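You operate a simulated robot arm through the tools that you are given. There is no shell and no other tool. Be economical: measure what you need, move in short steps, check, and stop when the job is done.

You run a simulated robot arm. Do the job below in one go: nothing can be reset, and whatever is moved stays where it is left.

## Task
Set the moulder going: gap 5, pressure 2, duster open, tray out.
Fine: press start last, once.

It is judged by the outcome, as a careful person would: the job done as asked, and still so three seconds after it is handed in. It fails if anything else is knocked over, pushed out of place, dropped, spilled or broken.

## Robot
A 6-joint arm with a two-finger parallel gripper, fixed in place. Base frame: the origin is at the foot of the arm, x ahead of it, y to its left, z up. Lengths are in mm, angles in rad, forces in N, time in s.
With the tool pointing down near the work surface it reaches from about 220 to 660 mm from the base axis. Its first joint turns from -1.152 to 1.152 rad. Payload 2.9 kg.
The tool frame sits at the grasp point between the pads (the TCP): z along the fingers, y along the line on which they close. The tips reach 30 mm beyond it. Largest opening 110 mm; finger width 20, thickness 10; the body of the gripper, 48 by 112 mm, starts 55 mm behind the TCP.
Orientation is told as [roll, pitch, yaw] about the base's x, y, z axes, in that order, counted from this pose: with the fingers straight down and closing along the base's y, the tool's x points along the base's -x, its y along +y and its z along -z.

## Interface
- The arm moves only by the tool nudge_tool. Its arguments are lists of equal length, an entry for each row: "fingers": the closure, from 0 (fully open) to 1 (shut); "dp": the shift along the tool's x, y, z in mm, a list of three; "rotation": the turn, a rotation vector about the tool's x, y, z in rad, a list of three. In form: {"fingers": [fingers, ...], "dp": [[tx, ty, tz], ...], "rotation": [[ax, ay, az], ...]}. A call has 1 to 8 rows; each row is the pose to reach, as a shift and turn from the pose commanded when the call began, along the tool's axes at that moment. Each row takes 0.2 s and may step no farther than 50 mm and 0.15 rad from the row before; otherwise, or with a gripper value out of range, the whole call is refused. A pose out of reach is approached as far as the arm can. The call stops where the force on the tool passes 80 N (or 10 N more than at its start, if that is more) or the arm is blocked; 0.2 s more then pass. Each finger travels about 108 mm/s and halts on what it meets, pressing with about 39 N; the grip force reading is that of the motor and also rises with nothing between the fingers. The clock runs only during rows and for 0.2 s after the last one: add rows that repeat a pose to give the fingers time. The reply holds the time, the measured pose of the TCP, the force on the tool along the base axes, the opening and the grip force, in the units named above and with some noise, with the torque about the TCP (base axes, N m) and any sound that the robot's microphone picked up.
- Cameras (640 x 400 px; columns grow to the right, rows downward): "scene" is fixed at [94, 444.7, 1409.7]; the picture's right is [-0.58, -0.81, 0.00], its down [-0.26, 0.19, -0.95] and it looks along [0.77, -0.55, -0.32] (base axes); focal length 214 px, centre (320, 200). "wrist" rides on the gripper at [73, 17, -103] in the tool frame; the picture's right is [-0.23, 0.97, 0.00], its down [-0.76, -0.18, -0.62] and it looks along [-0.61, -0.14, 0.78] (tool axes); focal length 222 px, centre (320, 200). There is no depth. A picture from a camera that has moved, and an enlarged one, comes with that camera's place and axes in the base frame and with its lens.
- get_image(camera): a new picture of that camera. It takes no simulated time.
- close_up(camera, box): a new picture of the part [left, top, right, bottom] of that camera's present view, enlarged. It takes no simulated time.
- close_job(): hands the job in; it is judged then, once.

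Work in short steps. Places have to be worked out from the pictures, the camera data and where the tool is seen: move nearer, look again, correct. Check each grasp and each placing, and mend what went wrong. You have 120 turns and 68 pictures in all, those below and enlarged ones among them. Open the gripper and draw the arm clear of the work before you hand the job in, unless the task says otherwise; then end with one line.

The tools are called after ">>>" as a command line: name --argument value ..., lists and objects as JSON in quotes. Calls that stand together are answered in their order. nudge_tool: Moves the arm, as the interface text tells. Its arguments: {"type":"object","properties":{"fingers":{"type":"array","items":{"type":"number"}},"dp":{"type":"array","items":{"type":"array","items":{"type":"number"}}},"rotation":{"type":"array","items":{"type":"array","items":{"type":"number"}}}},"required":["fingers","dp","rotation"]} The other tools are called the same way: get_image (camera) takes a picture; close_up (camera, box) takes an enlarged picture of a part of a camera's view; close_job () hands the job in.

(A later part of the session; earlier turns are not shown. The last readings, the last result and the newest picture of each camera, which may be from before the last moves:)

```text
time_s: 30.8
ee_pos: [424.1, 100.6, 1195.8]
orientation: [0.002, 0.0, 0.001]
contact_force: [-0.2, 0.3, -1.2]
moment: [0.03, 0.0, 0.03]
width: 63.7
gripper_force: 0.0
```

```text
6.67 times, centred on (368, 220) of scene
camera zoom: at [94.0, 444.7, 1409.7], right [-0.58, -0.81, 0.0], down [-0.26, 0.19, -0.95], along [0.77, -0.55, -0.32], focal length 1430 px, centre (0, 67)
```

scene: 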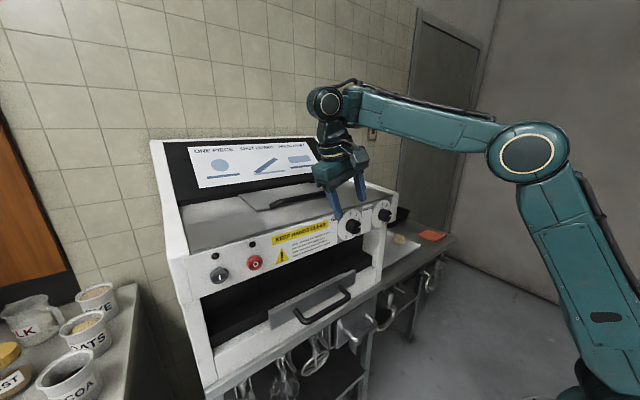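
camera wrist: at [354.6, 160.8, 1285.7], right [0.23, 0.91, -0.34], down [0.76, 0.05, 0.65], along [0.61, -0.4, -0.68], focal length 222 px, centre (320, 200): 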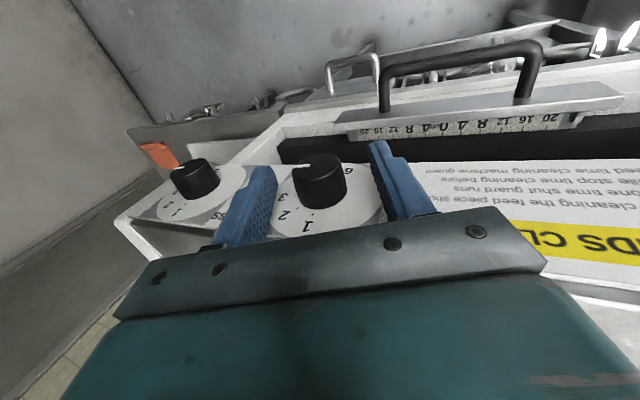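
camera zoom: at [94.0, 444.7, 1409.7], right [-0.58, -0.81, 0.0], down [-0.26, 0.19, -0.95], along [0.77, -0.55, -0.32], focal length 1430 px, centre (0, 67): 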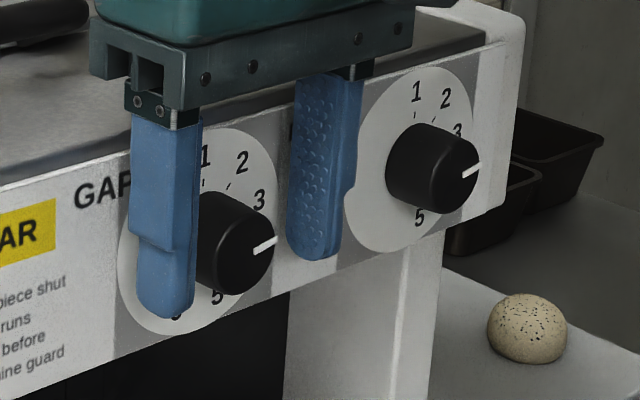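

The pointer is back at about 80°, so it either snapped or was dragged back. Negative rolls are at the reach limit here, so I'll use strokes from 0 upward. First grip now, at x≈422.

>>> nudge_tool --fingers '[0.6, 1, 1, 1]' --dp '[[2, 0.4, 0], [2, 0.4, 0], [2, 0.4, 0], [2, 0.4, 0]]' --rotation '[[0, 0, 0], [0, 0, 0], [0, 0, 0], [0, 0, 0]]'

```text
time_s: 31.8
ee_pos: [421.0, 100.1, 1196.1]
orientation: [0.002, 0.0, -0.002]
contact_force: [2.9, -20.5, -0.1]
moment: [-0.37, -0.46, -0.34]
width: 31.8
gripper_force: 45.1
```

Gripped. The sideways force says the axis is about 2 mm toward −y. I'll roll +0.6 about it.

>>> nudge_tool --fingers '[1, 1, 1, 1, 1, 1, 1]' --dp '[[2, -3.5, 0.1], [2, -5.5, 0.5], [2, -7.5, 1.1], [2, -9.3, 1.9], [2, -11.1, 3], [2, -11.1, 3], [2, -11.1, 3]]' --rotation '[[-0.12, 0, 0], [-0.24, 0, 0], [-0.36, 0, 0], [-0.48, 0, 0], [-0.6, 0, 0], [-0.6, 0, 0], [-0.6, 0, 0]]'

>>> close_up --camera "scene" --box '[320, 190, 416, 250]'

```text
time_s: 32.4
ee_pos: [433.0, 96.2, 1196.1]
orientation: [0.178, -0.019, -0.108]
contact_force: [-6.6, 8.8, 2.0]
moment: [0.31, -0.21, 1.78]
width: 33.5
gripper_force: 45.1
out of reach, approached as far as the arm can: row 1
stopped in row 2: the force on the tool passed its limit (the readings are from after the stop); the commanded pose is now the measured one
```

```text
6.67 times, centred on (368, 220) of scene
camera zoom: at [93.8, 444.9, 1409.7], right [-0.58, -0.81, 0.0], down [-0.26, 0.19, -0.95], along [0.77, -0.55, -0.32], focal length 1430 px, centre (0, 67)
```

zoom: 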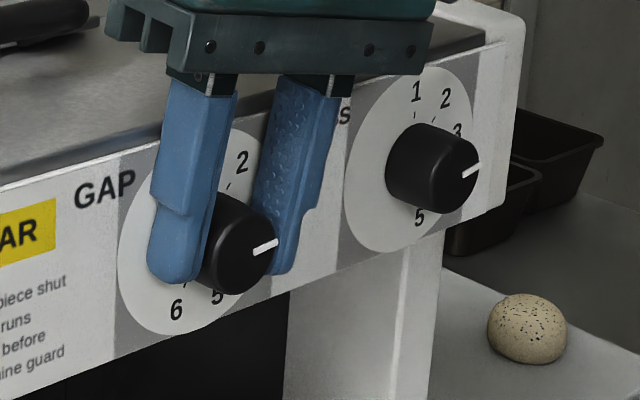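

The arm goes unstable when commanded closer than x≈424 at this height. I'll release, lift out and redo it at x≈431, where it's reachable.

>>> nudge_tool --fingers '[0.4, 0.4, 0.4, 0.4, 0.4, 0.4]' --dp '[[0, 0, 0], [0, 0, 0], [0, 0, -10], [0, 0, -35], [0, 0, -60], [0, 0, -75]]' --rotation '[[0, 0, 0], [0, 0, 0], [0, 0, 0], [0, 0, 0], [0.08, 0, -0.05], [0.178, 0.019, -0.108]]'

```text
time_s: 33.4
ee_pos: [431.5, 92.0, 1213.1]
orientation: [0.164, 0.0, -0.115]
contact_force: [-22.4, 2.9, 6.3]
moment: [0.13, 0.41, 0.9]
width: 66.1
gripper_force: 0.0
out of reach, approached as far as the arm can: row 4
stopped in row 4: the force on the tool passed its limit (the readings are from after the stop); the commanded pose is now the measured one
```

>>> get_image --camera "scene"

>>> get_image --camera "wrist"

```text
25 pictures are left
```

scene: 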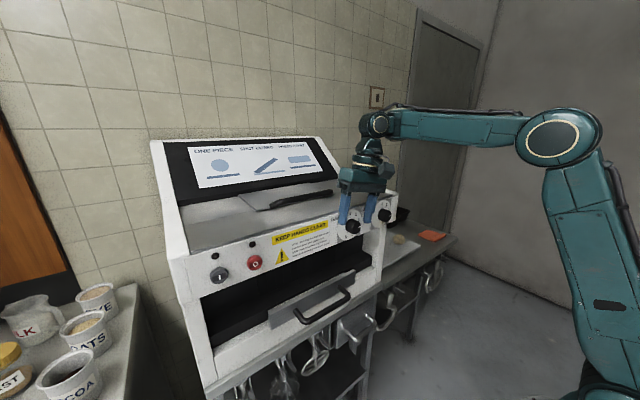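

```text
24 pictures are left
camera wrist: at [360.1, 100.6, 1317.6], right [0.34, 0.93, 0.16], down [0.72, -0.36, 0.59], along [0.6, -0.08, -0.79], focal length 222 px, centre (320, 200)
```

wrist: 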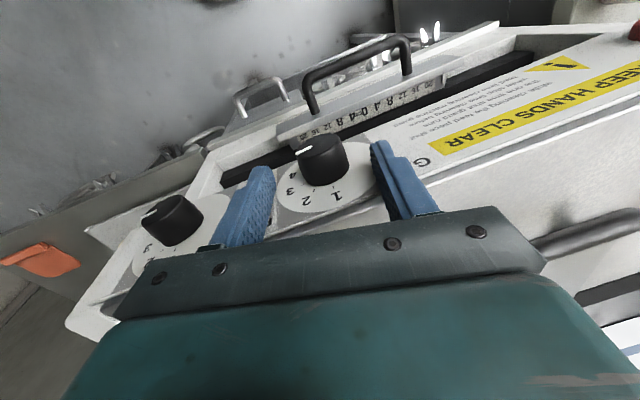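

The body seems to be rubbing the panel edge. I'll back away (−x) first, then lift and straighten.

>>> nudge_tool --fingers '[0.36, 0.36, 0.36, 0.36, 0.36, 0.36]' --dp '[[4, 0, -3], [8, 0, -15], [8, 0, -35], [8, 0, -55], [8, 0, -65], [4, 0, -65]]' --rotation '[[0, 0, 0], [0, 0, 0], [0, 0, 0], [0.08, 0, -0.05], [0.164, 0, -0.115], [0.164, 0, -0.115]]'

```text
time_s: 34.8
ee_pos: [426.1, 84.3, 1277.8]
orientation: [-0.013, -0.011, 0.094]
contact_force: [1.3, -2.8, 0.6]
moment: [0.2, 0.11, -0.11]
width: 70.4
gripper_force: 0.1
out of reach, approached as far as the arm can: row 2, 3, 4, 5
```

Clear now. I'll set up the pre-grasp again: x=432, roll −0.36, yaw 0, above the GAP knob with the axis at y≈98.5.

>>> nudge_tool --fingers '[0.42, 0.42, 0.42, 0.42]' --dp '[[-4, 15, 0], [-8, 30, 5], [-10, 40, 12], [-10, 43, 20]]' --rotation '[[0, 0.01, 0.094], [0.12, 0.01, 0.094], [0.24, 0.01, 0.094], [0.347, 0.01, 0.094]]'

```text
time_s: 35.8
ee_pos: [438.3, 126.9, 1264.9]
orientation: [-0.331, -0.042, -0.102]
contact_force: [15.4, 16.2, 66.8]
moment: [2.53, -1.39, -0.22]
width: 61.6
gripper_force: 0.1
```

A finger is touching the top edge: x drifted to 438. I'll back up and away.

>>> nudge_tool --fingers '[0.42, 0.42, 0.42]' --dp '[[0, 0, -20], [8, 0, -30], [12, 0, -30]]' --rotation '[[0, 0, 0], [0, 0, 0], [0, 0, 0]]'

```text
time_s: 36.6
ee_pos: [422.2, 130.2, 1270.5]
orientation: [-0.341, -0.015, -0.102]
contact_force: [-0.7, -0.3, 0.8]
moment: [-0.01, -0.03, 0.03]
width: 63.7
gripper_force: 0.1
out of reach, approached as far as the arm can: row 1, 2, 3
```

Yaw is commanded at about −0.1, as I'd been correcting from a lagging reading. I'll restore yaw 0 and let it settle.

>>> nudge_tool --fingers '[0.42, 0.42, 0.42]' --dp '[[0, 0, 0], [0, 0, 0], [0, 0, 0]]' --rotation '[[0, -0.035, -0.096], [0, -0.035, -0.096], [0, -0.035, -0.096]]'

```text
time_s: 37.4
ee_pos: [421.1, 131.2, 1272.6]
orientation: [-0.346, -0.019, 0.002]
contact_force: [-0.3, -0.3, 0.1]
moment: [-0.01, 0.04, 0.03]
width: 63.8
gripper_force: 0.0
```

Settled with yaw 0. Now I'll descend along the tool axis to the grip pose at x≈430.

>>> nudge_tool --fingers '[0.42, 0.42, 0.42, 0.42, 0.42]' --dp '[[-3, 1, 20], [-6, 1, 42], [-8, 1, 64], [-9, 1, 80], [-9, 1, 80]]' --rotation '[[0, 0.019, 0], [0, 0.019, 0], [0, 0.019, 0], [0, 0.019, 0], [0, 0.019, 0]]'

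```text
time_s: 38.6
ee_pos: [431.1, 104.9, 1195.8]
orientation: [-0.345, 0.001, -0.005]
contact_force: [-0.9, -0.2, -0.2]
moment: [0.0, 0.0, -0.03]
width: 63.8
gripper_force: 0.1
```

Reached cleanly. Grip, then roll +0.70.

>>> nudge_tool --fingers '[1, 1, 1, 1, 1, 1, 1, 1]' --dp '[[0, 0, 0], [0, 0, 0], [0, -2.1, 0.1], [0, -4.2, 0.5], [0, -6.2, 1.1], [0, -8.1, 1.9], [0, -9.9, 3], [0, -11.6, 4.2]]' --rotation '[[0, 0, 0], [0, 0, 0], [-0.117, 0, 0], [-0.233, 0, 0], [-0.35, 0, 0], [-0.467, 0, 0], [-0.583, 0, 0], [-0.7, 0, 0]]'

>>> nudge_tool --fingers '[0.42, 0.42]' --dp '[[0, 0, 0], [0, 0, 0]]' --rotation '[[0, 0, 0], [0, 0, 0]]'

>>> close_up --camera "scene" --box '[320, 190, 416, 250]'

```text
time_s: 40.4
ee_pos: [432.3, 92.6, 1199.3]
orientation: [0.356, -0.008, -0.01]
contact_force: [5.7, -15.1, 26.6]
moment: [-0.16, -0.56, -0.18]
width: 32.0
gripper_force: 44.8
out of reach, approached as far as the arm can: row 4, 5, 6
```

```text
time_s: 41.0
ee_pos: [432.3, 94.6, 1195.9]
orientation: [0.356, 0.003, -0.007]
contact_force: [-0.1, 0.9, 0.6]
moment: [-0.01, 0.01, 0.0]
width: 63.9
gripper_force: 0.2
```

```text
6.67 times, centred on (368, 220) of scene
camera zoom: at [94.0, 444.7, 1409.7], right [-0.58, -0.81, 0.0], down [-0.26, 0.19, -0.95], along [0.77, -0.55, -0.32], focal length 1430 px, centre (0, 67)
```

zoom: 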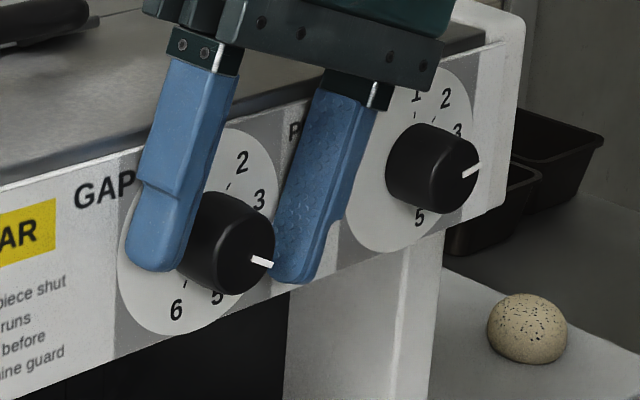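

The pointer is now at about 120° (4) and holds after release. I'll lift out along the tool axis, roll back above, then repeat.

>>> nudge_tool --fingers '[0.42, 0.42, 0.42, 0.42, 0.42, 0.42, 0.42, 0.42]' --dp '[[3, 0, -35], [8, 0, -70], [8, 10.3, -69.4], [8, 20.3, -67.6], [8, 30.2, -64.7], [8, 39.6, -60.6], [8, 48.4, -55.5], [8, 56.7, -49.3]]' --rotation '[[0, 0, 0], [0, 0, 0], [0.117, 0, 0], [0.233, 0, 0], [0.35, 0, 0], [0.467, 0, 0], [0.583, 0, 0], [0.7, 0, 0]]'

>>> nudge_tool --fingers '[0.42, 0.42]' --dp '[[0, 0, 0], [0, 0, 0]]' --rotation '[[0, 0, 0], [0, 0, 0]]'

```text
time_s: 42.2
ee_pos: [433.4, 89.2, 1231.6]
orientation: [0.048, -0.042, 0.059]
contact_force: [-28.7, 11.4, 8.4]
moment: [0.07, 0.78, -0.74]
width: 57.3
gripper_force: 0.2
out of reach, approached as far as the arm can: row 1, 2, 3, 4, 5
stopped in row 5: the force on the tool passed its limit (the readings are from after the stop); the commanded pose is now the measured one
```

```text
time_s: 42.8
ee_pos: [433.8, 89.0, 1229.7]
orientation: [0.05, -0.041, 0.059]
contact_force: [-44.0, 13.7, 11.5]
moment: [0.01, 1.18, -1.09]
width: 55.5
gripper_force: 0.1
```

Touching again while lifting. It's now nearly vertical, so I'll ease back and up, squaring the tool.

>>> nudge_tool --fingers '[0.42, 0.42, 0.42, 0.42, 0.42]' --dp '[[5, 0, -3], [8, 0, -12], [8, 0, -30], [8, 5, -45], [8, 10, -45]]' --rotation '[[0.02, 0.02, 0.02], [0.05, 0.041, 0.059], [0.05, 0.041, 0.059], [0.05, 0.041, 0.059], [0.05, 0.041, 0.059]]'

>>> close_up --camera "scene" --box '[304, 180, 416, 250]'

```text
time_s: 44.0
ee_pos: [426.3, 95.4, 1274.1]
orientation: [0.001, 0.0, -0.001]
contact_force: [0.0, 0.1, -0.1]
moment: [0.02, 0.02, 0.01]
width: 63.9
gripper_force: 0.2
out of reach, approached as far as the arm can: row 1, 2
```

```text
5.71 times, centred on (360, 215) of scene
camera zoom: at [94.0, 444.7, 1409.7], right [-0.58, -0.81, 0.0], down [-0.26, 0.19, -0.95], along [0.77, -0.55, -0.32], focal length 1226 px, centre (91, 114)
```

zoom: 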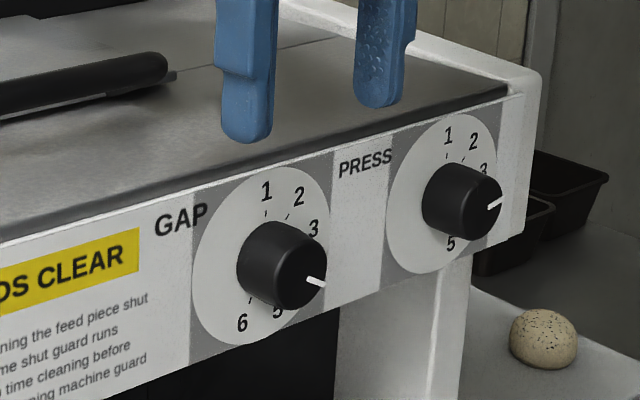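

Gap stays at 4 and nothing else changed. I'll repeat the working sequence: roll −0.345 at height, then descend.

>>> nudge_tool --fingers '[0.42, 0.42, 0.42, 0.42, 0.42]' --dp '[[2, 17, 0], [2, 34, 0], [2, 34, 0], [2, 34, 5], [2, 34, 10]]' --rotation '[[0, 0, 0], [0, 0, 0], [0.115, 0, 0], [0.23, 0, 0], [0.346, 0, 0]]'

```text
time_s: 45.2
ee_pos: [425.3, 128.2, 1264.1]
orientation: [-0.344, -0.001, -0.002]
contact_force: [0.0, -0.7, -0.6]
moment: [0.0, -0.02, 0.02]
width: 63.9
gripper_force: 0.1
```

>>> nudge_tool --fingers '[0.42, 0.42, 0.42, 0.42, 0.42]' --dp '[[-2, 0.5, 20], [-4, 1, 40], [-6, 1, 58], [-6.5, 1, 71.5], [-6.5, 1, 71.5]]' --rotation '[[0, 0, 0], [0, 0, 0], [0, 0, 0], [0, 0, 0], [0, 0, 0]]'

```text
time_s: 46.4
ee_pos: [429.9, 105.4, 1196.3]
orientation: [-0.342, -0.001, -0.002]
contact_force: [-0.8, 0.0, 0.3]
moment: [-0.01, -0.01, 0.01]
width: 63.6
gripper_force: 0.1
```

Same pose as last time. Grip and roll +0.70 again, then release in place.

>>> nudge_tool --fingers '[1, 1, 1, 1, 1, 1, 1, 1]' --dp '[[-1, 0, 0], [-1, 0, 0], [-2, -2.1, 0.1], [-2, -4.2, 0.5], [-2, -6.2, 1.1], [-2, -8.1, 1.9], [-2, -9.9, 3], [-2, -11.6, 4.2]]' --rotation '[[0, 0, 0], [0, 0, 0], [-0.117, 0, 0], [-0.233, 0, 0], [-0.35, 0, 0], [-0.467, 0, 0], [-0.583, 0, 0], [-0.7, 0, 0]]'

>>> nudge_tool --fingers '[0.42, 0.42]' --dp '[[0, 0, 0], [0, 0, 0]]' --rotation '[[0, 0, 0], [0, 0, 0]]'

>>> close_up --camera "scene" --box '[304, 180, 416, 250]'

```text
time_s: 48.2
ee_pos: [434.2, 92.6, 1198.5]
orientation: [0.358, -0.006, -0.005]
contact_force: [9.5, -18.6, 25.1]
moment: [-0.18, -0.61, -0.28]
width: 32.6
gripper_force: 44.9
out of reach, approached as far as the arm can: row 4, 5, 6
```

```text
time_s: 48.8
ee_pos: [432.4, 92.7, 1196.3]
orientation: [0.356, 0.001, -0.001]
contact_force: [-0.5, 0.6, 0.3]
moment: [-0.03, -0.01, -0.01]
width: 63.6
gripper_force: 0.0
```

```text
5.71 times, centred on (360, 215) of scene
camera zoom: at [94.0, 444.7, 1409.7], right [-0.58, -0.81, 0.0], down [-0.26, 0.19, -0.95], along [0.77, -0.55, -0.32], focal length 1226 px, centre (91, 114)
```

zoom: 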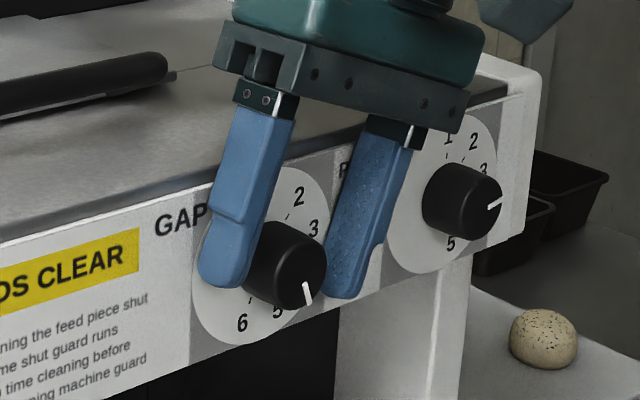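

Gap pointer is at about 160°, which is 5. I'll lift out along the tool axis keeping x the same.

>>> nudge_tool --fingers '[0.42, 0.42, 0.42, 0.42]' --dp '[[0, 0, -12], [0, 0, -30], [0, 0, -50], [0, 0, -75]]' --rotation '[[0, 0, 0], [0, 0, 0], [0, 0, 0], [0, 0, 0]]'

```text
time_s: 49.8
ee_pos: [417.1, 81.0, 1216.2]
orientation: [0.357, 0.0, -0.002]
contact_force: [-0.1, -0.7, -1.2]
moment: [0.0, 0.03, 0.03]
width: 63.7
gripper_force: 0.0
out of reach, approached as far as the arm can: row 2, 3, 4
```

Not fully lifted, but free. I'll move −x clear of the knob, then un-roll while rising.

>>> nudge_tool --fingers '[0.42, 0.42, 0.42, 0.42, 0.42, 0.42]' --dp '[[20, 0, 50], [35, 0, 40], [35, 5, 20], [35, 10, 0], [30, 15, -10], [30, 15, -10]]' --rotation '[[0, 0, 0], [0, 0, 0], [0.12, 0, 0], [0.24, 0, 0], [0.356, 0, 0], [0.356, 0, 0]]'

```text
refused: row 1 steps farther than a row can; nothing moved
```

>>> nudge_tool --fingers '[0.42, 0.42, 0.42, 0.42, 0.42, 0.42]' --dp '[[15, 0, 0], [30, 0, 0], [30, 5, -10], [30, 8, -20], [30, 10, -35], [30, 10, -45]]' --rotation '[[0, 0, 0], [0, 0, 0], [0.12, 0, 0], [0.24, 0, 0], [0.356, 0, 0], [0.356, 0, 0]]'

```text
time_s: 51.2
ee_pos: [395.4, 74.9, 1248.9]
orientation: [0.001, -0.013, 0.005]
contact_force: [-0.2, -0.5, 0.4]
moment: [-0.01, 0.02, 0.0]
width: 63.8
gripper_force: 0.1
out of reach, approached as far as the arm can: row 4, 5, 6
```

Vertical and clear. Next is PRESS, which needs −40° from 3 to 2. I'll move to its pre-grasp and see whether roll +0.3 is reachable there.

>>> nudge_tool --fingers '[0.42, 0.42, 0.42, 0.42, 0.42, 0.42, 0.42]' --dp '[[0, -40, -10], [-10, -80, -11], [-20, -120, -11], [-29, -120, -11], [-29, -120, -11], [-29, -120, -11], [-29, -120, -11]]' --rotation '[[0, 0.013, 0], [0, 0.013, 0], [0, 0.013, 0], [-0.1, 0.013, 0], [-0.2, 0.013, 0], [-0.3, 0.013, 0], [-0.3, 0.013, 0]]'

```text
time_s: 52.8
ee_pos: [424.6, -46.9, 1258.6]
orientation: [0.301, 0.013, 0.0]
contact_force: [-0.7, -0.5, 0.2]
moment: [0.0, -0.02, -0.02]
width: 63.9
gripper_force: 0.0
out of reach, approached as far as the arm can: row 4
```

Reachable. Descend along the tool axis onto the PRESS knob.

>>> nudge_tool --fingers '[0.42, 0.42, 0.42, 0.42, 0.42]' --dp '[[-2, 1, 20], [-4, 2, 40], [-6, 2.2, 55], [-6.4, 2.2, 64], [-6.4, 2.2, 64]]' --rotation '[[0, -0.013, 0], [0, -0.013, 0], [0, -0.013, 0], [0, -0.013, 0], [0, -0.013, 0]]'

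>>> get_image --camera "wrist"

```text
time_s: 54.0
ee_pos: [436.4, -32.0, 1218.8]
orientation: [0.301, 0.005, -0.001]
contact_force: [-15.8, 1.1, -3.0]
moment: [0.14, 0.05, -0.6]
width: 64.2
gripper_force: 0.4
out of reach, approached as far as the arm can: row 3, 4, 5
```

```text
20 pictures are left
camera wrist: at [364.3, -46.7, 1321.0], right [0.23, 0.93, 0.29], down [0.76, -0.36, 0.54], along [0.6, 0.09, -0.79], focal length 222 px, centre (320, 200)
```

wrist: 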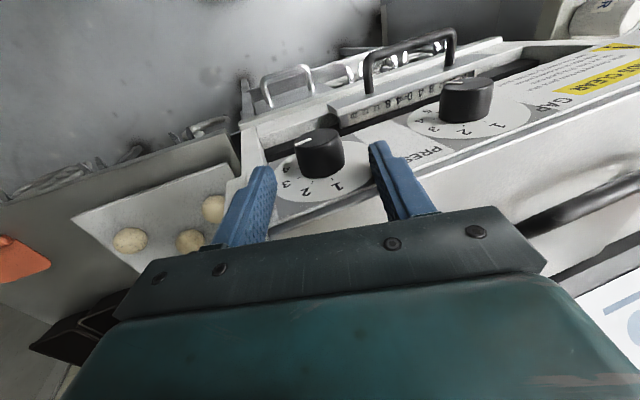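

Going lower here is out of reach with zero pitch. I'll lift, tilt slightly backward (pitch +0.12), which should ease the limit, and try again.

>>> nudge_tool --fingers '[0.42, 0.42, 0.42, 0.42, 0.42]' --dp '[[6, 0, -5], [10, 0, -20], [12, 0, -40], [12, 0, -42], [12, 0, -42]]' --rotation '[[0, 0, 0], [0, 0, 0], [0, 0.06, 0.018], [0, 0.115, 0.035], [0, 0.115, 0.035]]'

```text
time_s: 55.2
ee_pos: [425.7, -45.9, 1258.3]
orientation: [0.3, 0.122, -0.002]
contact_force: [-0.4, -0.1, 0.0]
moment: [-0.02, 0.0, -0.03]
width: 64.0
gripper_force: 0.2
```

Good. Descend onto the knob with this tilt.

>>> nudge_tool --fingers '[0.42, 0.42, 0.42, 0.42, 0.42]' --dp '[[-3, 0.5, 18], [-6, 1, 36], [-9, 1.5, 50], [-11.8, 1.6, 62.6], [-11.8, 1.6, 62.6]]' --rotation '[[0, 0, 0], [0, 0, 0], [0, 0, 0], [0, 0, 0], [0, 0, 0]]'

```text
time_s: 56.4
ee_pos: [429.3, -25.4, 1198.2]
orientation: [0.301, 0.118, -0.003]
contact_force: [0.1, 0.0, 0.0]
moment: [0.01, 0.01, 0.01]
width: 63.8
gripper_force: 0.0
```

No reach problem at all with this tilt. Grip and roll −0.68 about the knob axis.

>>> nudge_tool --fingers '[1, 1, 1, 1, 1, 1, 1, 1]' --dp '[[0, 0, 0], [0, 0, 0], [0.1, 2.3, 0.1], [0.1, 4.6, 0.5], [0.1, 6.8, 1.2], [0.1, 9, 2.1], [0, 10.9, 3.3], [-0.1, 12.5, 4.4]]' --rotation '[[0, 0, 0], [0, 0, 0], [0.116, -0.004, 0.013], [0.231, -0.008, 0.027], [0.348, -0.012, 0.04], [0.464, -0.016, 0.053], [0.579, -0.02, 0.066], [0.675, -0.024, 0.078]]'

>>> nudge_tool --fingers '[0.42, 0.42]' --dp '[[0, 0, 0], [0, 0, 0]]' --rotation '[[0, 0, 0], [0, 0, 0]]'

>>> close_up --camera "scene" --box '[304, 180, 416, 250]'

```text
time_s: 57.6
ee_pos: [422.6, -19.0, 1192.6]
orientation: [-0.056, 0.076, -0.072]
contact_force: [-2.8, -31.3, -3.5]
moment: [-0.47, 0.05, 0.57]
width: 32.1
gripper_force: 45.0
out of reach, approached as far as the arm can: row 5, 6
stopped in row 6: the force on the tool passed its limit (the readings are from after the stop); the commanded pose is now the measured one
```

```text
time_s: 58.2
ee_pos: [422.5, -14.0, 1195.2]
orientation: [-0.05, 0.078, -0.067]
contact_force: [-0.1, 0.9, -1.5]
moment: [-0.01, -0.02, 0.0]
width: 63.8
gripper_force: 0.1
```

```text
5.71 times, centred on (360, 215) of scene
camera zoom: at [94.0, 444.7, 1409.7], right [-0.58, -0.81, 0.0], down [-0.26, 0.19, -0.95], along [0.77, -0.55, -0.32], focal length 1226 px, centre (91, 114)
```

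zoom: 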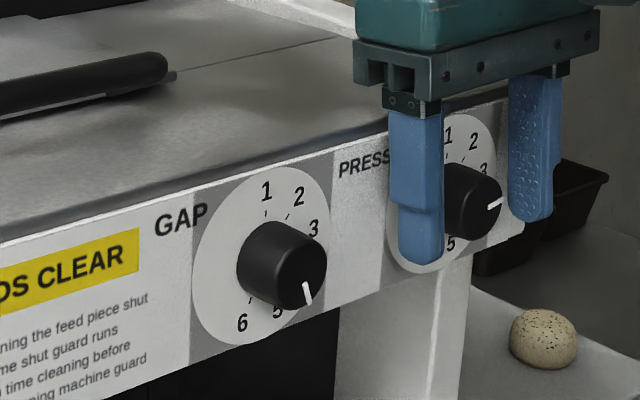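

The knob has detents: it turned 20° and clicked back to 3, so a stroke must pass ~20°. I'll lift, start from roll +0.42 and repeat over a 27° stroke within the reachable range.

>>> nudge_tool --fingers '[0.42, 0.42, 0.42, 0.42, 0.42, 0.42, 0.42, 0.42]' --dp '[[0, 0, -20], [0, 0, -45], [0, 0, -65], [-4, -10, -65], [-8, -20, -65], [-11.7, -30, -65], [-11.7, -37.3, -65], [-11.7, -37.3, -65]]' --rotation '[[0, 0, 0], [0, 0, 0], [0, 0.02, -0.067], [-0.12, 0.045, -0.067], [-0.24, 0.045, -0.067], [-0.36, 0.045, -0.067], [-0.47, 0.045, -0.067], [-0.47, 0.045, -0.067]]'

```text
time_s: 58.7
ee_pos: [430.8, -9.9, 1194.5]
orientation: [-0.008, 0.118, -0.073]
contact_force: [-29.5, -8.6, 4.2]
moment: [0.35, -0.78, 1.08]
width: 58.7
gripper_force: 0.1
out of reach, approached as far as the arm can: row 1, 2
stopped in row 2: the force on the tool passed its limit (the readings are from after the stop); the commanded pose is now the measured one
```

>>> nudge_tool --fingers '[0.42, 0.42, 0.42, 0.42, 0.42]' --dp '[[5, 0, 0], [8, -4, -5], [10, -4, -15], [10, -4, -30], [10, -4, -50]]' --rotation '[[0, 0, -0.02], [0, 0, -0.05], [0, 0, -0.073], [0, 0, -0.073], [0, 0, -0.073]]'

```text
time_s: 59.9
ee_pos: [427.8, -11.9, 1243.2]
orientation: [-0.004, 0.112, -0.002]
contact_force: [-0.2, -0.1, 0.3]
moment: [0.0, 0.03, -0.02]
width: 63.8
gripper_force: 0.1
out of reach, approached as far as the arm can: row 3
```

>>> nudge_tool --fingers '[0.42, 0.42, 0.42, 0.42, 0.42, 0.42]' --dp '[[0, -10, -15], [-2, -20, -16], [-4.3, -32, -16], [-4.3, -43, -16], [-4.3, -43, -16], [-4.3, -43, -16]]' --rotation '[[0, 0, 0], [-0.12, 0, -0.013], [-0.24, 0, -0.027], [-0.36, 0, -0.04], [-0.417, 0.008, -0.047], [-0.417, 0.008, -0.047]]'

```text
time_s: 61.3
ee_pos: [424.0, -52.0, 1237.9]
orientation: [0.41, 0.107, 0.043]
contact_force: [0.4, 0.0, -0.7]
moment: [0.0, 0.0, 0.01]
width: 64.0
gripper_force: 0.2
out of reach, approached as far as the arm can: row 5, 6
```

>>> nudge_tool --fingers '[0.42, 0.42, 0.42, 0.42, 0.42]' --dp '[[-2, 3, 10], [-5, 6.4, 22], [-8, 6.4, 33], [-10.9, 6.4, 42], [-10.9, 6.4, 42]]' --rotation '[[0, -0.008, 0.02], [-0.005, -0.017, 0.039], [-0.005, -0.017, 0.039], [-0.005, -0.017, 0.039], [-0.005, -0.017, 0.039]]'

```text
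time_s: 62.5
ee_pos: [428.2, -29.5, 1201.3]
orientation: [0.419, 0.11, 0.003]
contact_force: [0.6, 0.8, -0.1]
moment: [0.01, 0.01, -0.03]
width: 63.9
gripper_force: 0.1
```

Good pose. Grip and roll −0.50 in finer steps, then check before releasing.

>>> nudge_tool --fingers '[1, 1, 1, 1, 1, 1, 1]' --dp '[[0, 0, 0], [0, -1.5, 0], [0.1, 0.9, 0.1], [0.2, 3.2, 0.5], [0.2, 5.5, 1.1], [0.2, 7.8, 1.9], [0.2, 9.9, 2.9]]' --rotation '[[0, 0, 0], [0, 0, 0], [0.099, -0.004, 0.01], [0.199, -0.009, 0.02], [0.298, -0.013, 0.03], [0.398, -0.018, 0.04], [0.497, -0.022, 0.05]]'

>>> close_up --camera "scene" --box '[304, 180, 416, 250]'

```text
time_s: 64.1
ee_pos: [428.3, -21.5, 1203.0]
orientation: [0.016, 0.102, -0.039]
contact_force: [1.0, -0.4, 1.5]
moment: [-0.03, -0.01, 0.67]
width: 32.7
gripper_force: 45.2
out of reach, approached as far as the arm can: row 7
```

```text
5.71 times, centred on (360, 215) of scene
camera zoom: at [94.0, 444.6, 1409.7], right [-0.58, -0.81, 0.0], down [-0.26, 0.19, -0.95], along [0.77, -0.55, -0.32], focal length 1226 px, centre (91, 114)
```

zoom: 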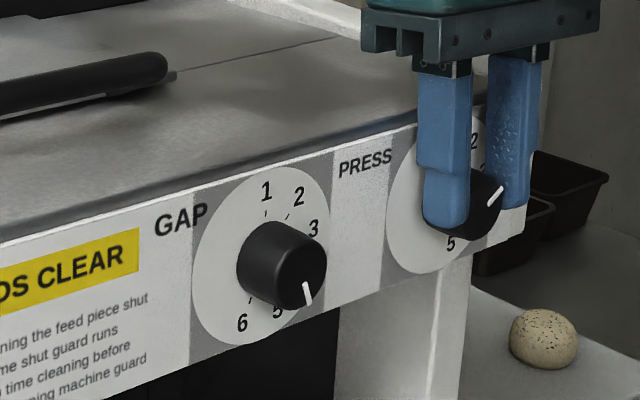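

The pointer's at about 54°, past the halfway mark toward 2. Release and see where it clicks.

>>> nudge_tool --fingers '[0.42, 0.42, 0.42]' --dp '[[0, 0, 0], [0, 0, 0], [0, 0, 0]]' --rotation '[[0, 0, 0], [0, 0, 0], [0, 0, 0]]'

>>> close_up --camera "scene" --box '[304, 180, 416, 250]'

```text
time_s: 64.9
ee_pos: [429.0, -20.0, 1203.7]
orientation: [0.016, 0.102, -0.041]
contact_force: [0.6, 0.2, -0.7]
moment: [0.02, -0.02, -0.02]
width: 64.0
gripper_force: 0.0
```

```text
5.71 times, centred on (360, 215) of scene
camera zoom: at [94.0, 444.7, 1409.7], right [-0.58, -0.81, 0.0], down [-0.26, 0.19, -0.95], along [0.77, -0.55, -0.32], focal length 1226 px, centre (91, 114)
```

zoom: 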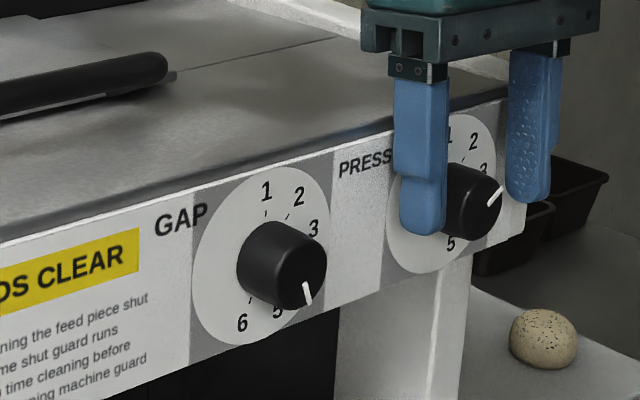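

It stayed at about 57°, halfway, so this knob doesn't click here. About 17° more is needed. I'll exit the way that worked and take a short second stroke.

>>> nudge_tool --fingers '[0.42, 0.42, 0.42, 0.42, 0.42, 0.42]' --dp '[[3, 0, 0], [6, 0, -5], [8, 0, -15], [8, 0, -28], [8, 0, -40], [8, 0, -40]]' --rotation '[[0, 0, -0.02], [0, 0, -0.041], [0, 0, -0.041], [0, 0, -0.041], [0, 0, -0.041], [0, 0, -0.041]]'

```text
time_s: 66.3
ee_pos: [425.0, -19.3, 1243.5]
orientation: [0.022, 0.102, 0.0]
contact_force: [0.8, -0.1, 0.1]
moment: [-0.01, 0.0, 0.0]
width: 63.8
gripper_force: 0.0
```

>>> nudge_tool --fingers '[0.42, 0.42, 0.42, 0.42, 0.42, 0.42]' --dp '[[0, -10, -5], [0, -18, -5], [0, -26, 0], [0.5, -33, 5], [0.5, -33, 5], [0.5, -33, 5]]' --rotation '[[-0.1, 0, -0.01], [-0.2, 0, -0.02], [-0.3, 0, -0.03], [-0.393, 0, -0.04], [-0.393, 0, -0.04], [-0.393, 0, -0.04]]'

```text
time_s: 67.7
ee_pos: [424.0, -51.2, 1237.6]
orientation: [0.415, 0.091, 0.04]
contact_force: [0.4, 0.0, -0.1]
moment: [-0.01, 0.03, 0.03]
width: 63.8
gripper_force: 0.0
```

>>> nudge_tool --fingers '[0.42, 0.42, 0.42, 0.42, 0.42]' --dp '[[-2, 3, 10], [-5, 5.4, 22], [-8, 5.4, 33], [-10.5, 5.4, 41.5], [-10.5, 5.4, 41.5]]' --rotation '[[0, 0, 0.02], [-0.005, 0, 0.038], [-0.005, 0, 0.038], [-0.005, 0, 0.038], [-0.005, 0, 0.038]]'

```text
time_s: 68.9
ee_pos: [429.6, -28.7, 1201.5]
orientation: [0.42, 0.109, 0.005]
contact_force: [-0.2, -0.3, -0.4]
moment: [-0.02, 0.02, 0.04]
width: 64.0
gripper_force: 0.1
```

In position. Grip and roll −0.32, then release and read.

>>> nudge_tool --fingers '[1, 1, 1, 1, 1, 1]' --dp '[[0, 0, 0], [0, -1.5, 0], [0.1, 0.9, 0.1], [0.2, 3.2, 0.5], [0.2, 5.9, 1.2], [0.2, 5.9, 1.2]]' --rotation '[[0, 0, 0], [0, 0, 0], [0.099, -0.004, 0.01], [0.199, -0.009, 0.02], [0.318, -0.014, 0.032], [0.318, -0.014, 0.032]]'

>>> nudge_tool --fingers '[0.42, 0.42, 0.42]' --dp '[[0, 0, 0], [0, 0, 0], [0, 0, 0]]' --rotation '[[0, 0, 0], [0, 0, 0], [0, 0, 0]]'

>>> close_up --camera "scene" --box '[320, 190, 416, 250]'

```text
time_s: 70.3
ee_pos: [430.5, -22.5, 1202.0]
orientation: [0.097, 0.104, -0.028]
contact_force: [8.9, 14.9, -1.9]
moment: [0.41, -0.08, 0.37]
width: 32.7
gripper_force: 45.3
```

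```text
time_s: 71.1
ee_pos: [429.7, -21.6, 1203.4]
orientation: [0.098, 0.104, -0.03]
contact_force: [-0.2, -0.5, 0.5]
moment: [-0.01, -0.02, 0.0]
width: 63.8
gripper_force: 0.1
```

```text
6.67 times, centred on (368, 220) of scene
camera zoom: at [94.0, 444.7, 1409.7], right [-0.58, -0.81, 0.0], down [-0.26, 0.19, -0.95], along [0.77, -0.55, -0.32], focal length 1430 px, centre (0, 67)
```

zoom: 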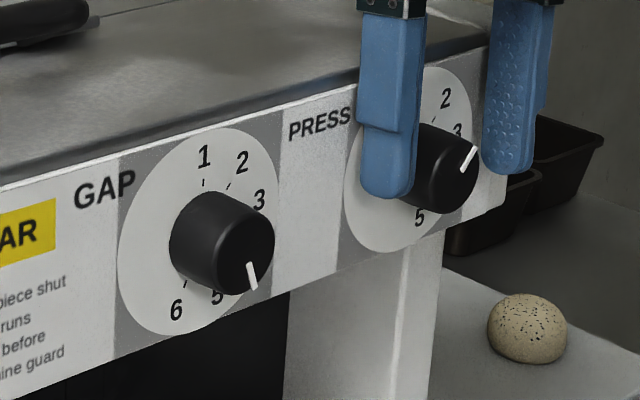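

PRESS pointer now ≈40° (2) and GAP ≈160° (5). Exit the same smooth way.

>>> nudge_tool --fingers '[0.42, 0.42, 0.42, 0.42, 0.42, 0.42]' --dp '[[3, 0, 0], [6, 0, -5], [8, 0, -15], [8, 0, -28], [8, 0, -40], [8, 0, -50]]' --rotation '[[0.03, 0, -0.015], [0.06, 0, -0.03], [0.09, 0, -0.03], [0.097, 0, -0.03], [0.097, 0, -0.03], [0.097, 0, -0.03]]'

```text
time_s: 72.5
ee_pos: [427.8, -28.1, 1254.4]
orientation: [0.003, 0.101, 0.0]
contact_force: [0.1, 0.0, 0.0]
moment: [0.01, 0.0, 0.0]
width: 64.0
gripper_force: 0.0
out of reach, approached as far as the arm can: row 3
```

Clear. Now for the tray: I'll back off, move across to face it and take a look.

>>> nudge_tool --fingers '[0.42, 0.5, 0.6, 0.6, 0.6, 0.6, 0.6]' --dp '[[40, 0, 0], [75, 30, 0], [105, 65, 0], [110, 110, 0], [110, 155, 0], [110, 200, 0], [110, 218, 0]]' --rotation '[[0, -0.05, 0], [0, -0.101, 0], [0, -0.101, 0], [0, -0.101, 0], [0, -0.101, 0], [0, -0.101, 0], [0, -0.101, 0]]'

>>> get_image --camera "wrist"

>>> close_up --camera "scene" --box '[190, 230, 390, 355]'

```text
time_s: 74.1
ee_pos: [317.4, 189.8, 1265.4]
orientation: [0.003, 0.001, 0.0]
contact_force: [0.3, 0.3, 0.6]
moment: [0.0, -0.03, 0.01]
width: 44.3
gripper_force: 0.1
```

```text
15 pictures are left
camera wrist: at [244.7, 206.5, 1368.0], right [0.23, 0.97, 0.0], down [0.76, -0.18, 0.62], along [0.61, -0.14, -0.78], focal length 222 px, centre (320, 200)
```

wrist: 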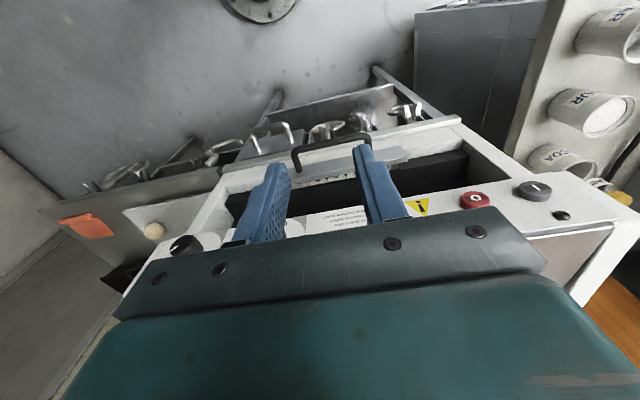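

```text
3.20 times, centred on (290, 292) of scene
camera zoom: at [94.0, 444.7, 1409.7], right [-0.58, -0.81, 0.0], down [-0.26, 0.19, -0.95], along [0.77, -0.55, -0.32], focal length 686 px, centre (416, -96)
```

zoom: 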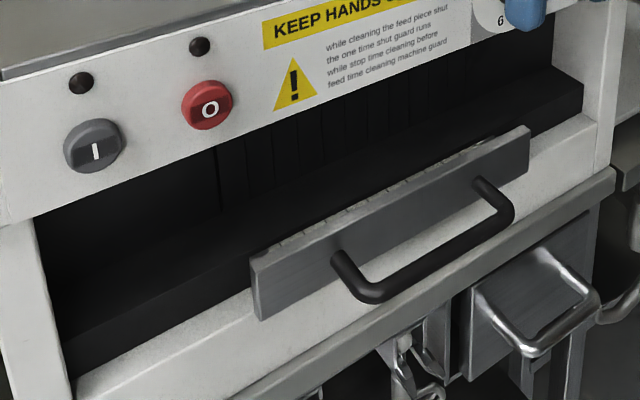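

Tray front plate is at x≈475 and its bar handle at about (430,178,966). The panel overhangs it, so the fingers will need to angle in. I'll test how low the vertical tool reaches in front of it.

>>> nudge_tool --fingers '[1, 1, 1, 1, 1, 1]' --dp '[[0, -10, 40], [0, -12, 80], [0, -12, 120], [0, -12, 160], [0, -12, 200], [0, -12, 200]]' --rotation '[[0, 0, 0], [0, 0, 0], [0, 0, 0], [0, 0, 0], [0, 0, 0], [0, 0, 0]]'

```text
time_s: 75.5
ee_pos: [317.1, 178.4, 1065.9]
orientation: [0.004, 0.002, 0.0]
contact_force: [0.1, 0.4, 0.2]
moment: [0.02, -0.03, -0.02]
width: 0.0
gripper_force: 37.3
```

Fine here. Now test forward tilt at this height.

>>> nudge_tool --fingers '[1, 1, 1, 1, 1]' --dp '[[0, 0, 0], [0, 0, 0], [0, 0, 0], [0, 0, 0], [0, 0, 0]]' --rotation '[[0, -0.12, 0], [0, -0.24, 0], [0, -0.36, 0], [0, -0.48, 0], [0, -0.48, 0]]'

```text
time_s: 76.7
ee_pos: [317.6, 178.6, 1064.7]
orientation: [0.003, -0.481, -0.001]
contact_force: [0.4, -0.2, -0.8]
moment: [-0.03, -0.02, 0.02]
width: 0.2
gripper_force: 37.5
```

Forward tilt works well down here. I'll bring the closed fingertips above the gap between bar and plate at pitch −0.4 and take a look.

>>> nudge_tool --fingers '[1, 1, 1, 1, 1]' --dp '[[-30, 0, 25], [-55, 0, 45], [-75, 0, 65], [-86, 0, 75], [-86, 0, 75]]' --rotation '[[0, 0.03, 0], [0, 0.06, 0], [0, 0.08, 0], [0, 0.08, 0], [0, 0.08, 0]]'

>>> get_image --camera "wrist"

>>> close_up --camera "scene" --box '[220, 220, 380, 320]'

```text
time_s: 77.9
ee_pos: [427.3, 178.1, 1038.7]
orientation: [0.004, -0.399, 0.001]
contact_force: [-0.4, -0.6, -1.0]
moment: [-0.02, 0.0, -0.04]
width: 0.0
gripper_force: 37.6
```

```text
13 pictures are left
camera wrist: at [321.7, 195.4, 1104.5], right [0.21, 0.97, 0.09], down [0.46, -0.18, 0.87], along [0.86, -0.14, -0.48], focal length 222 px, centre (320, 200)
```

wrist: 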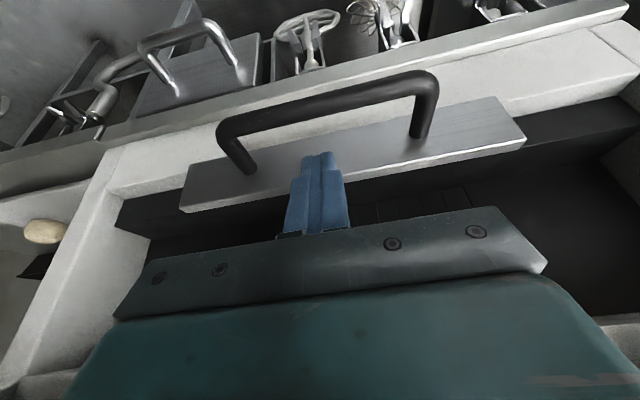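

```text
4.00 times, centred on (300, 270) of scene
camera zoom: at [94.1, 444.7, 1409.7], right [-0.58, -0.81, 0.0], down [-0.26, 0.19, -0.95], along [0.77, -0.55, -0.32], focal length 858 px, centre (400, -80)
```

zoom: 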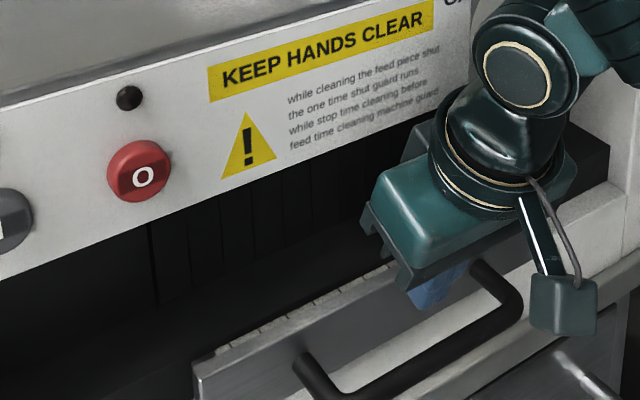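

The bar is at about (427,180,970) and the plate at 475, so the gap is about 42 mm. I'll slide the tip down into it.

>>> nudge_tool --fingers '[1, 1, 1, 1]' --dp '[[1, 2, 20], [3, 2, 40], [5.4, 2, 58.6], [5.4, 2, 58.6]]' --rotation '[[0, 0, 0], [0, 0, 0], [0, 0, 0], [0, 0, 0]]'

>>> get_image --camera "wrist"

```text
time_s: 78.9
ee_pos: [443.9, 181.1, 980.3]
orientation: [-0.002, -0.391, 0.001]
contact_force: [-12.5, 1.2, -10.7]
moment: [0.06, 0.39, 0.01]
width: 0.1
gripper_force: 37.6
```

```text
11 pictures are left
camera wrist: at [337.8, 197.6, 1045.9], right [0.21, 0.97, 0.09], down [0.47, -0.18, 0.87], along [0.86, -0.14, -0.49], focal length 222 px, centre (320, 200)
```

wrist: 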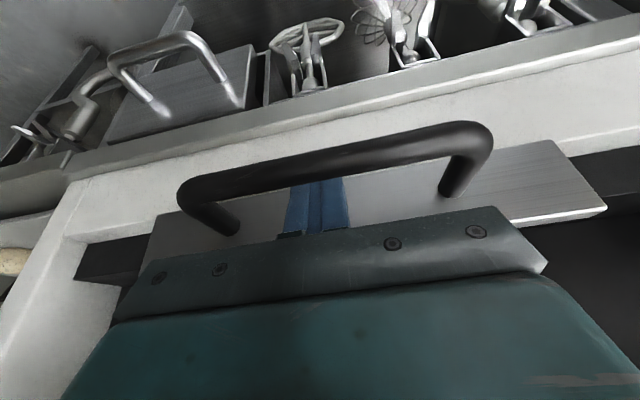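

The tip is hooked behind the bar. Now I'll pull straight back (−x) slowly.

>>> nudge_tool --fingers '[1, 1, 1, 1, 1, 1, 1, 1]' --dp '[[9.2, 0, -3.9], [18.4, 0, -7.8], [32, 0, -13.6], [46, 0, -19.5], [60, 0, -25.3], [74, 0, -31.1], [88, 0, -37], [101, 0, -42.8]]' --rotation '[[0, 0, 0], [0, 0, 0], [0, 0, 0], [0, 0, 0], [0, 0, 0], [0, 0, 0], [0, 0, 0], [0, 0, 0]]'

>>> get_image --camera "scene"

```text
time_s: 80.7
ee_pos: [335.9, 180.4, 982.4]
orientation: [0.003, -0.398, 0.0]
contact_force: [0.0, 0.5, -0.2]
moment: [0.01, 0.01, -0.02]
width: 0.0
gripper_force: 37.6
```

```text
10 pictures are left
```

scene: 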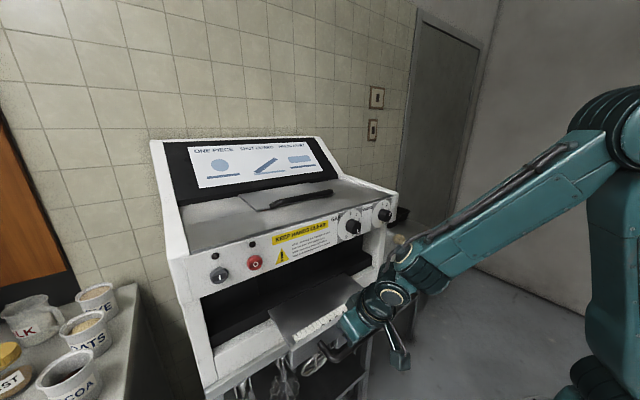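

The tray is sliding out, about 95 mm so far. I'll keep pulling gently to find the end stop.

>>> nudge_tool --fingers '[1, 1, 1, 1, 1, 1]' --dp '[[11, 0, -4.7], [22, 0, -9.3], [33, 0, -14], [44, 0, -18.6], [55, 0, -23.3], [66, 0, -28]]' --rotation '[[0, 0, 0], [0, 0, 0], [0, 0, 0], [0, 0, 0], [0, 0, 0], [0, 0, 0]]'

>>> close_up --camera "scene" --box '[200, 230, 420, 368]'

```text
time_s: 82.1
ee_pos: [267.5, 180.1, 983.3]
orientation: [0.005, -0.407, -0.002]
contact_force: [18.1, -1.9, -0.8]
moment: [0.02, 0.07, 0.21]
width: 0.0
gripper_force: 37.3
```

```text
2.90 times, centred on (310, 299) of scene
camera zoom: at [94.6, 444.6, 1409.7], right [-0.58, -0.81, 0.0], down [-0.26, 0.19, -0.95], along [0.77, -0.55, -0.32], focal length 622 px, centre (349, -87)
```

zoom: 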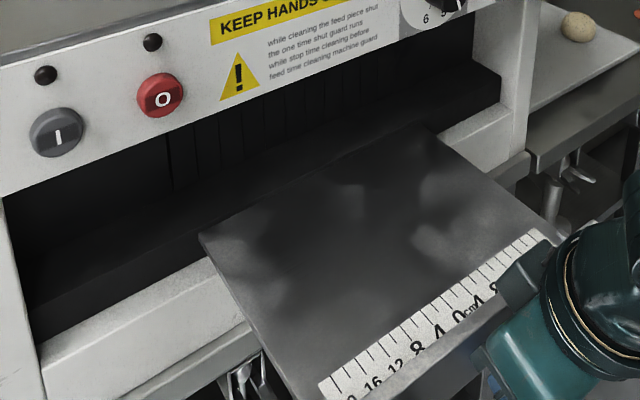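

There's now 18 N of steady resistance, which may be the end stop. A few mm more will confirm it.

>>> nudge_tool --fingers '[1, 1]' --dp '[[2.8, 0, -1.2], [2.8, 0, -1.2]]' --rotation '[[0, 0, 0], [0, 0, 0]]'

```text
time_s: 82.7
ee_pos: [266.9, 180.8, 985.0]
orientation: [0.007, -0.413, -0.006]
contact_force: [45.9, -4.0, -1.0]
moment: [-0.01, 0.12, 0.37]
width: 0.0
gripper_force: 38.1
```

End stop confirmed. I'll relax forward and lift out of the handle gap along the tool axis.

>>> nudge_tool --fingers '[1, 1, 1, 1, 1, 1]' --dp '[[-9, 0, 2], [-9, 0, -15], [-7, 0, -45], [-5, 0, -85], [-5, 0, -125], [-5, 0, -125]]' --rotation '[[0, 0, 0], [0, 0, 0], [0, 0, 0], [0, 0, 0], [0, 0, 0], [0, 0, 0]]'

>>> get_image --camera "wrist"

```text
time_s: 84.1
ee_pos: [215.6, 178.4, 1099.9]
orientation: [0.004, -0.4, 0.001]
contact_force: [1.1, -0.1, -0.6]
moment: [0.05, 0.02, 0.0]
width: 0.0
gripper_force: 38.2
```

```text
8 pictures are left
camera wrist: at [109.6, 195.7, 1165.5], right [0.21, 0.97, 0.09], down [0.46, -0.18, 0.87], along [0.86, -0.14, -0.48], focal length 222 px, centre (320, 200)
```

wrist: 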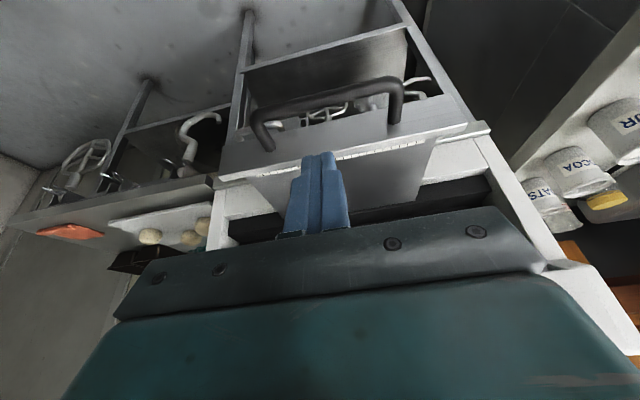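

The tray is fully out. START (I) triangulates to about (442,407,1168) and STOP to y≈346. I'll move to a staging point in front of it, keeping clear of the panel.

>>> nudge_tool --fingers '[1, 1, 1, 1, 1, 1]' --dp '[[-29, 24, -9.5], [-58, 49, -19], [-87, 73, -28.5], [-116, 98, -38], [-145, 122, -47.4], [-145, 122, -47.4]]' --rotation '[[0, 0, 0], [0, 0, 0], [0, 0, 0], [0, 0, 0], [0, 0, 0], [0, 0, 0]]'

```text
time_s: 85.5
ee_pos: [333.1, 303.1, 1201.9]
orientation: [0.003, -0.4, -0.001]
contact_force: [-0.1, -0.1, 0.7]
moment: [0.0, 0.01, -0.04]
width: 0.0
gripper_force: 38.0
```

>>> nudge_tool --fingers '[1, 1, 1, 1]' --dp '[[-15, 38, 10], [-30, 74, 20], [-44, 104, 29.4], [-44, 104, 29.4]]' --rotation '[[0, 0, 0], [0, 0, 0], [0, 0, 0], [0, 0, 0]]'

>>> close_up --camera "scene" --box '[170, 210, 330, 310]'

>>> get_image --camera "wrist"

```text
time_s: 86.5
ee_pos: [384.4, 406.3, 1190.1]
orientation: [0.004, -0.399, 0.0]
contact_force: [0.0, -0.1, -0.3]
moment: [-0.02, 0.01, 0.0]
width: 0.1
gripper_force: 37.8
```

```text
4.00 times, centred on (250, 260) of scene
camera zoom: at [94.0, 444.7, 1409.7], right [-0.58, -0.81, 0.0], down [-0.26, 0.19, -0.95], along [0.77, -0.55, -0.32], focal length 858 px, centre (600, -40)
```

zoom: 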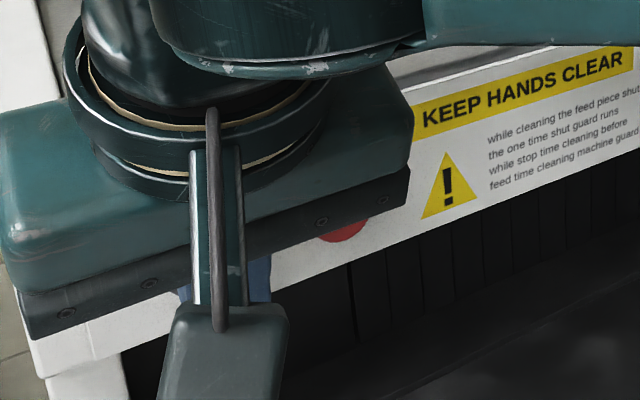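

```text
6 pictures are left
camera wrist: at [277.8, 423.1, 1255.9], right [0.21, 0.97, 0.09], down [0.46, -0.18, 0.87], along [0.86, -0.14, -0.48], focal length 222 px, centre (320, 200)
```

wrist: 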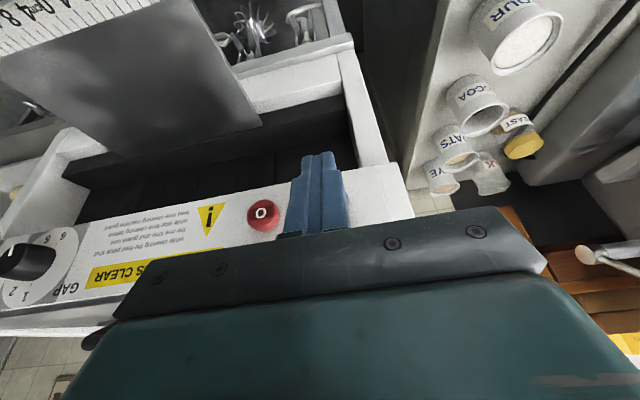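

START lies directly ahead of the fingertip. I'll approach to a few mm short of it.

>>> nudge_tool --fingers '[1, 1, 1]' --dp '[[-14, 0.5, 5.8], [-22, 0.5, 9.3], [-22, 0.5, 9.3]]' --rotation '[[0, 0, 0], [0, 0, 0], [0, 0, 0]]'

```text
time_s: 87.3
ee_pos: [408.2, 408.2, 1190.5]
orientation: [0.004, -0.4, 0.0]
contact_force: [0.0, -0.6, -0.5]
moment: [-0.02, -0.04, 0.01]
width: 0.0
gripper_force: 37.8
```

>>> nudge_tool --fingers '[1, 1, 1]' --dp '[[-3, 0, 1.2], [-6, 0, 2.4], [-9, 0, 3.7]]' --rotation '[[0, 0, 0], [0, 0, 0], [0, 0, 0]]'

```text
time_s: 88.1
ee_pos: [417.8, 405.7, 1191.1]
orientation: [0.003, -0.399, -0.002]
contact_force: [-1.6, 0.8, -0.8]
moment: [0.01, -0.01, 0.0]
width: 0.1
gripper_force: 37.9
```

Slight force now, so contact is near. I'll press on in small steps, watching force and sound.

>>> nudge_tool --fingers '[1, 1]' --dp '[[-2.3, 1, 1], [-4.6, 1, 1.9]]' --rotation '[[0, 0, 0], [0, 0, 0]]'

```text
time_s: 88.7
ee_pos: [422.7, 407.2, 1189.6]
orientation: [0.004, -0.397, 0.0]
contact_force: [-9.9, -2.5, 1.0]
moment: [0.01, 0.24, -0.06]
width: 0.0
gripper_force: 37.3
heard: click
```

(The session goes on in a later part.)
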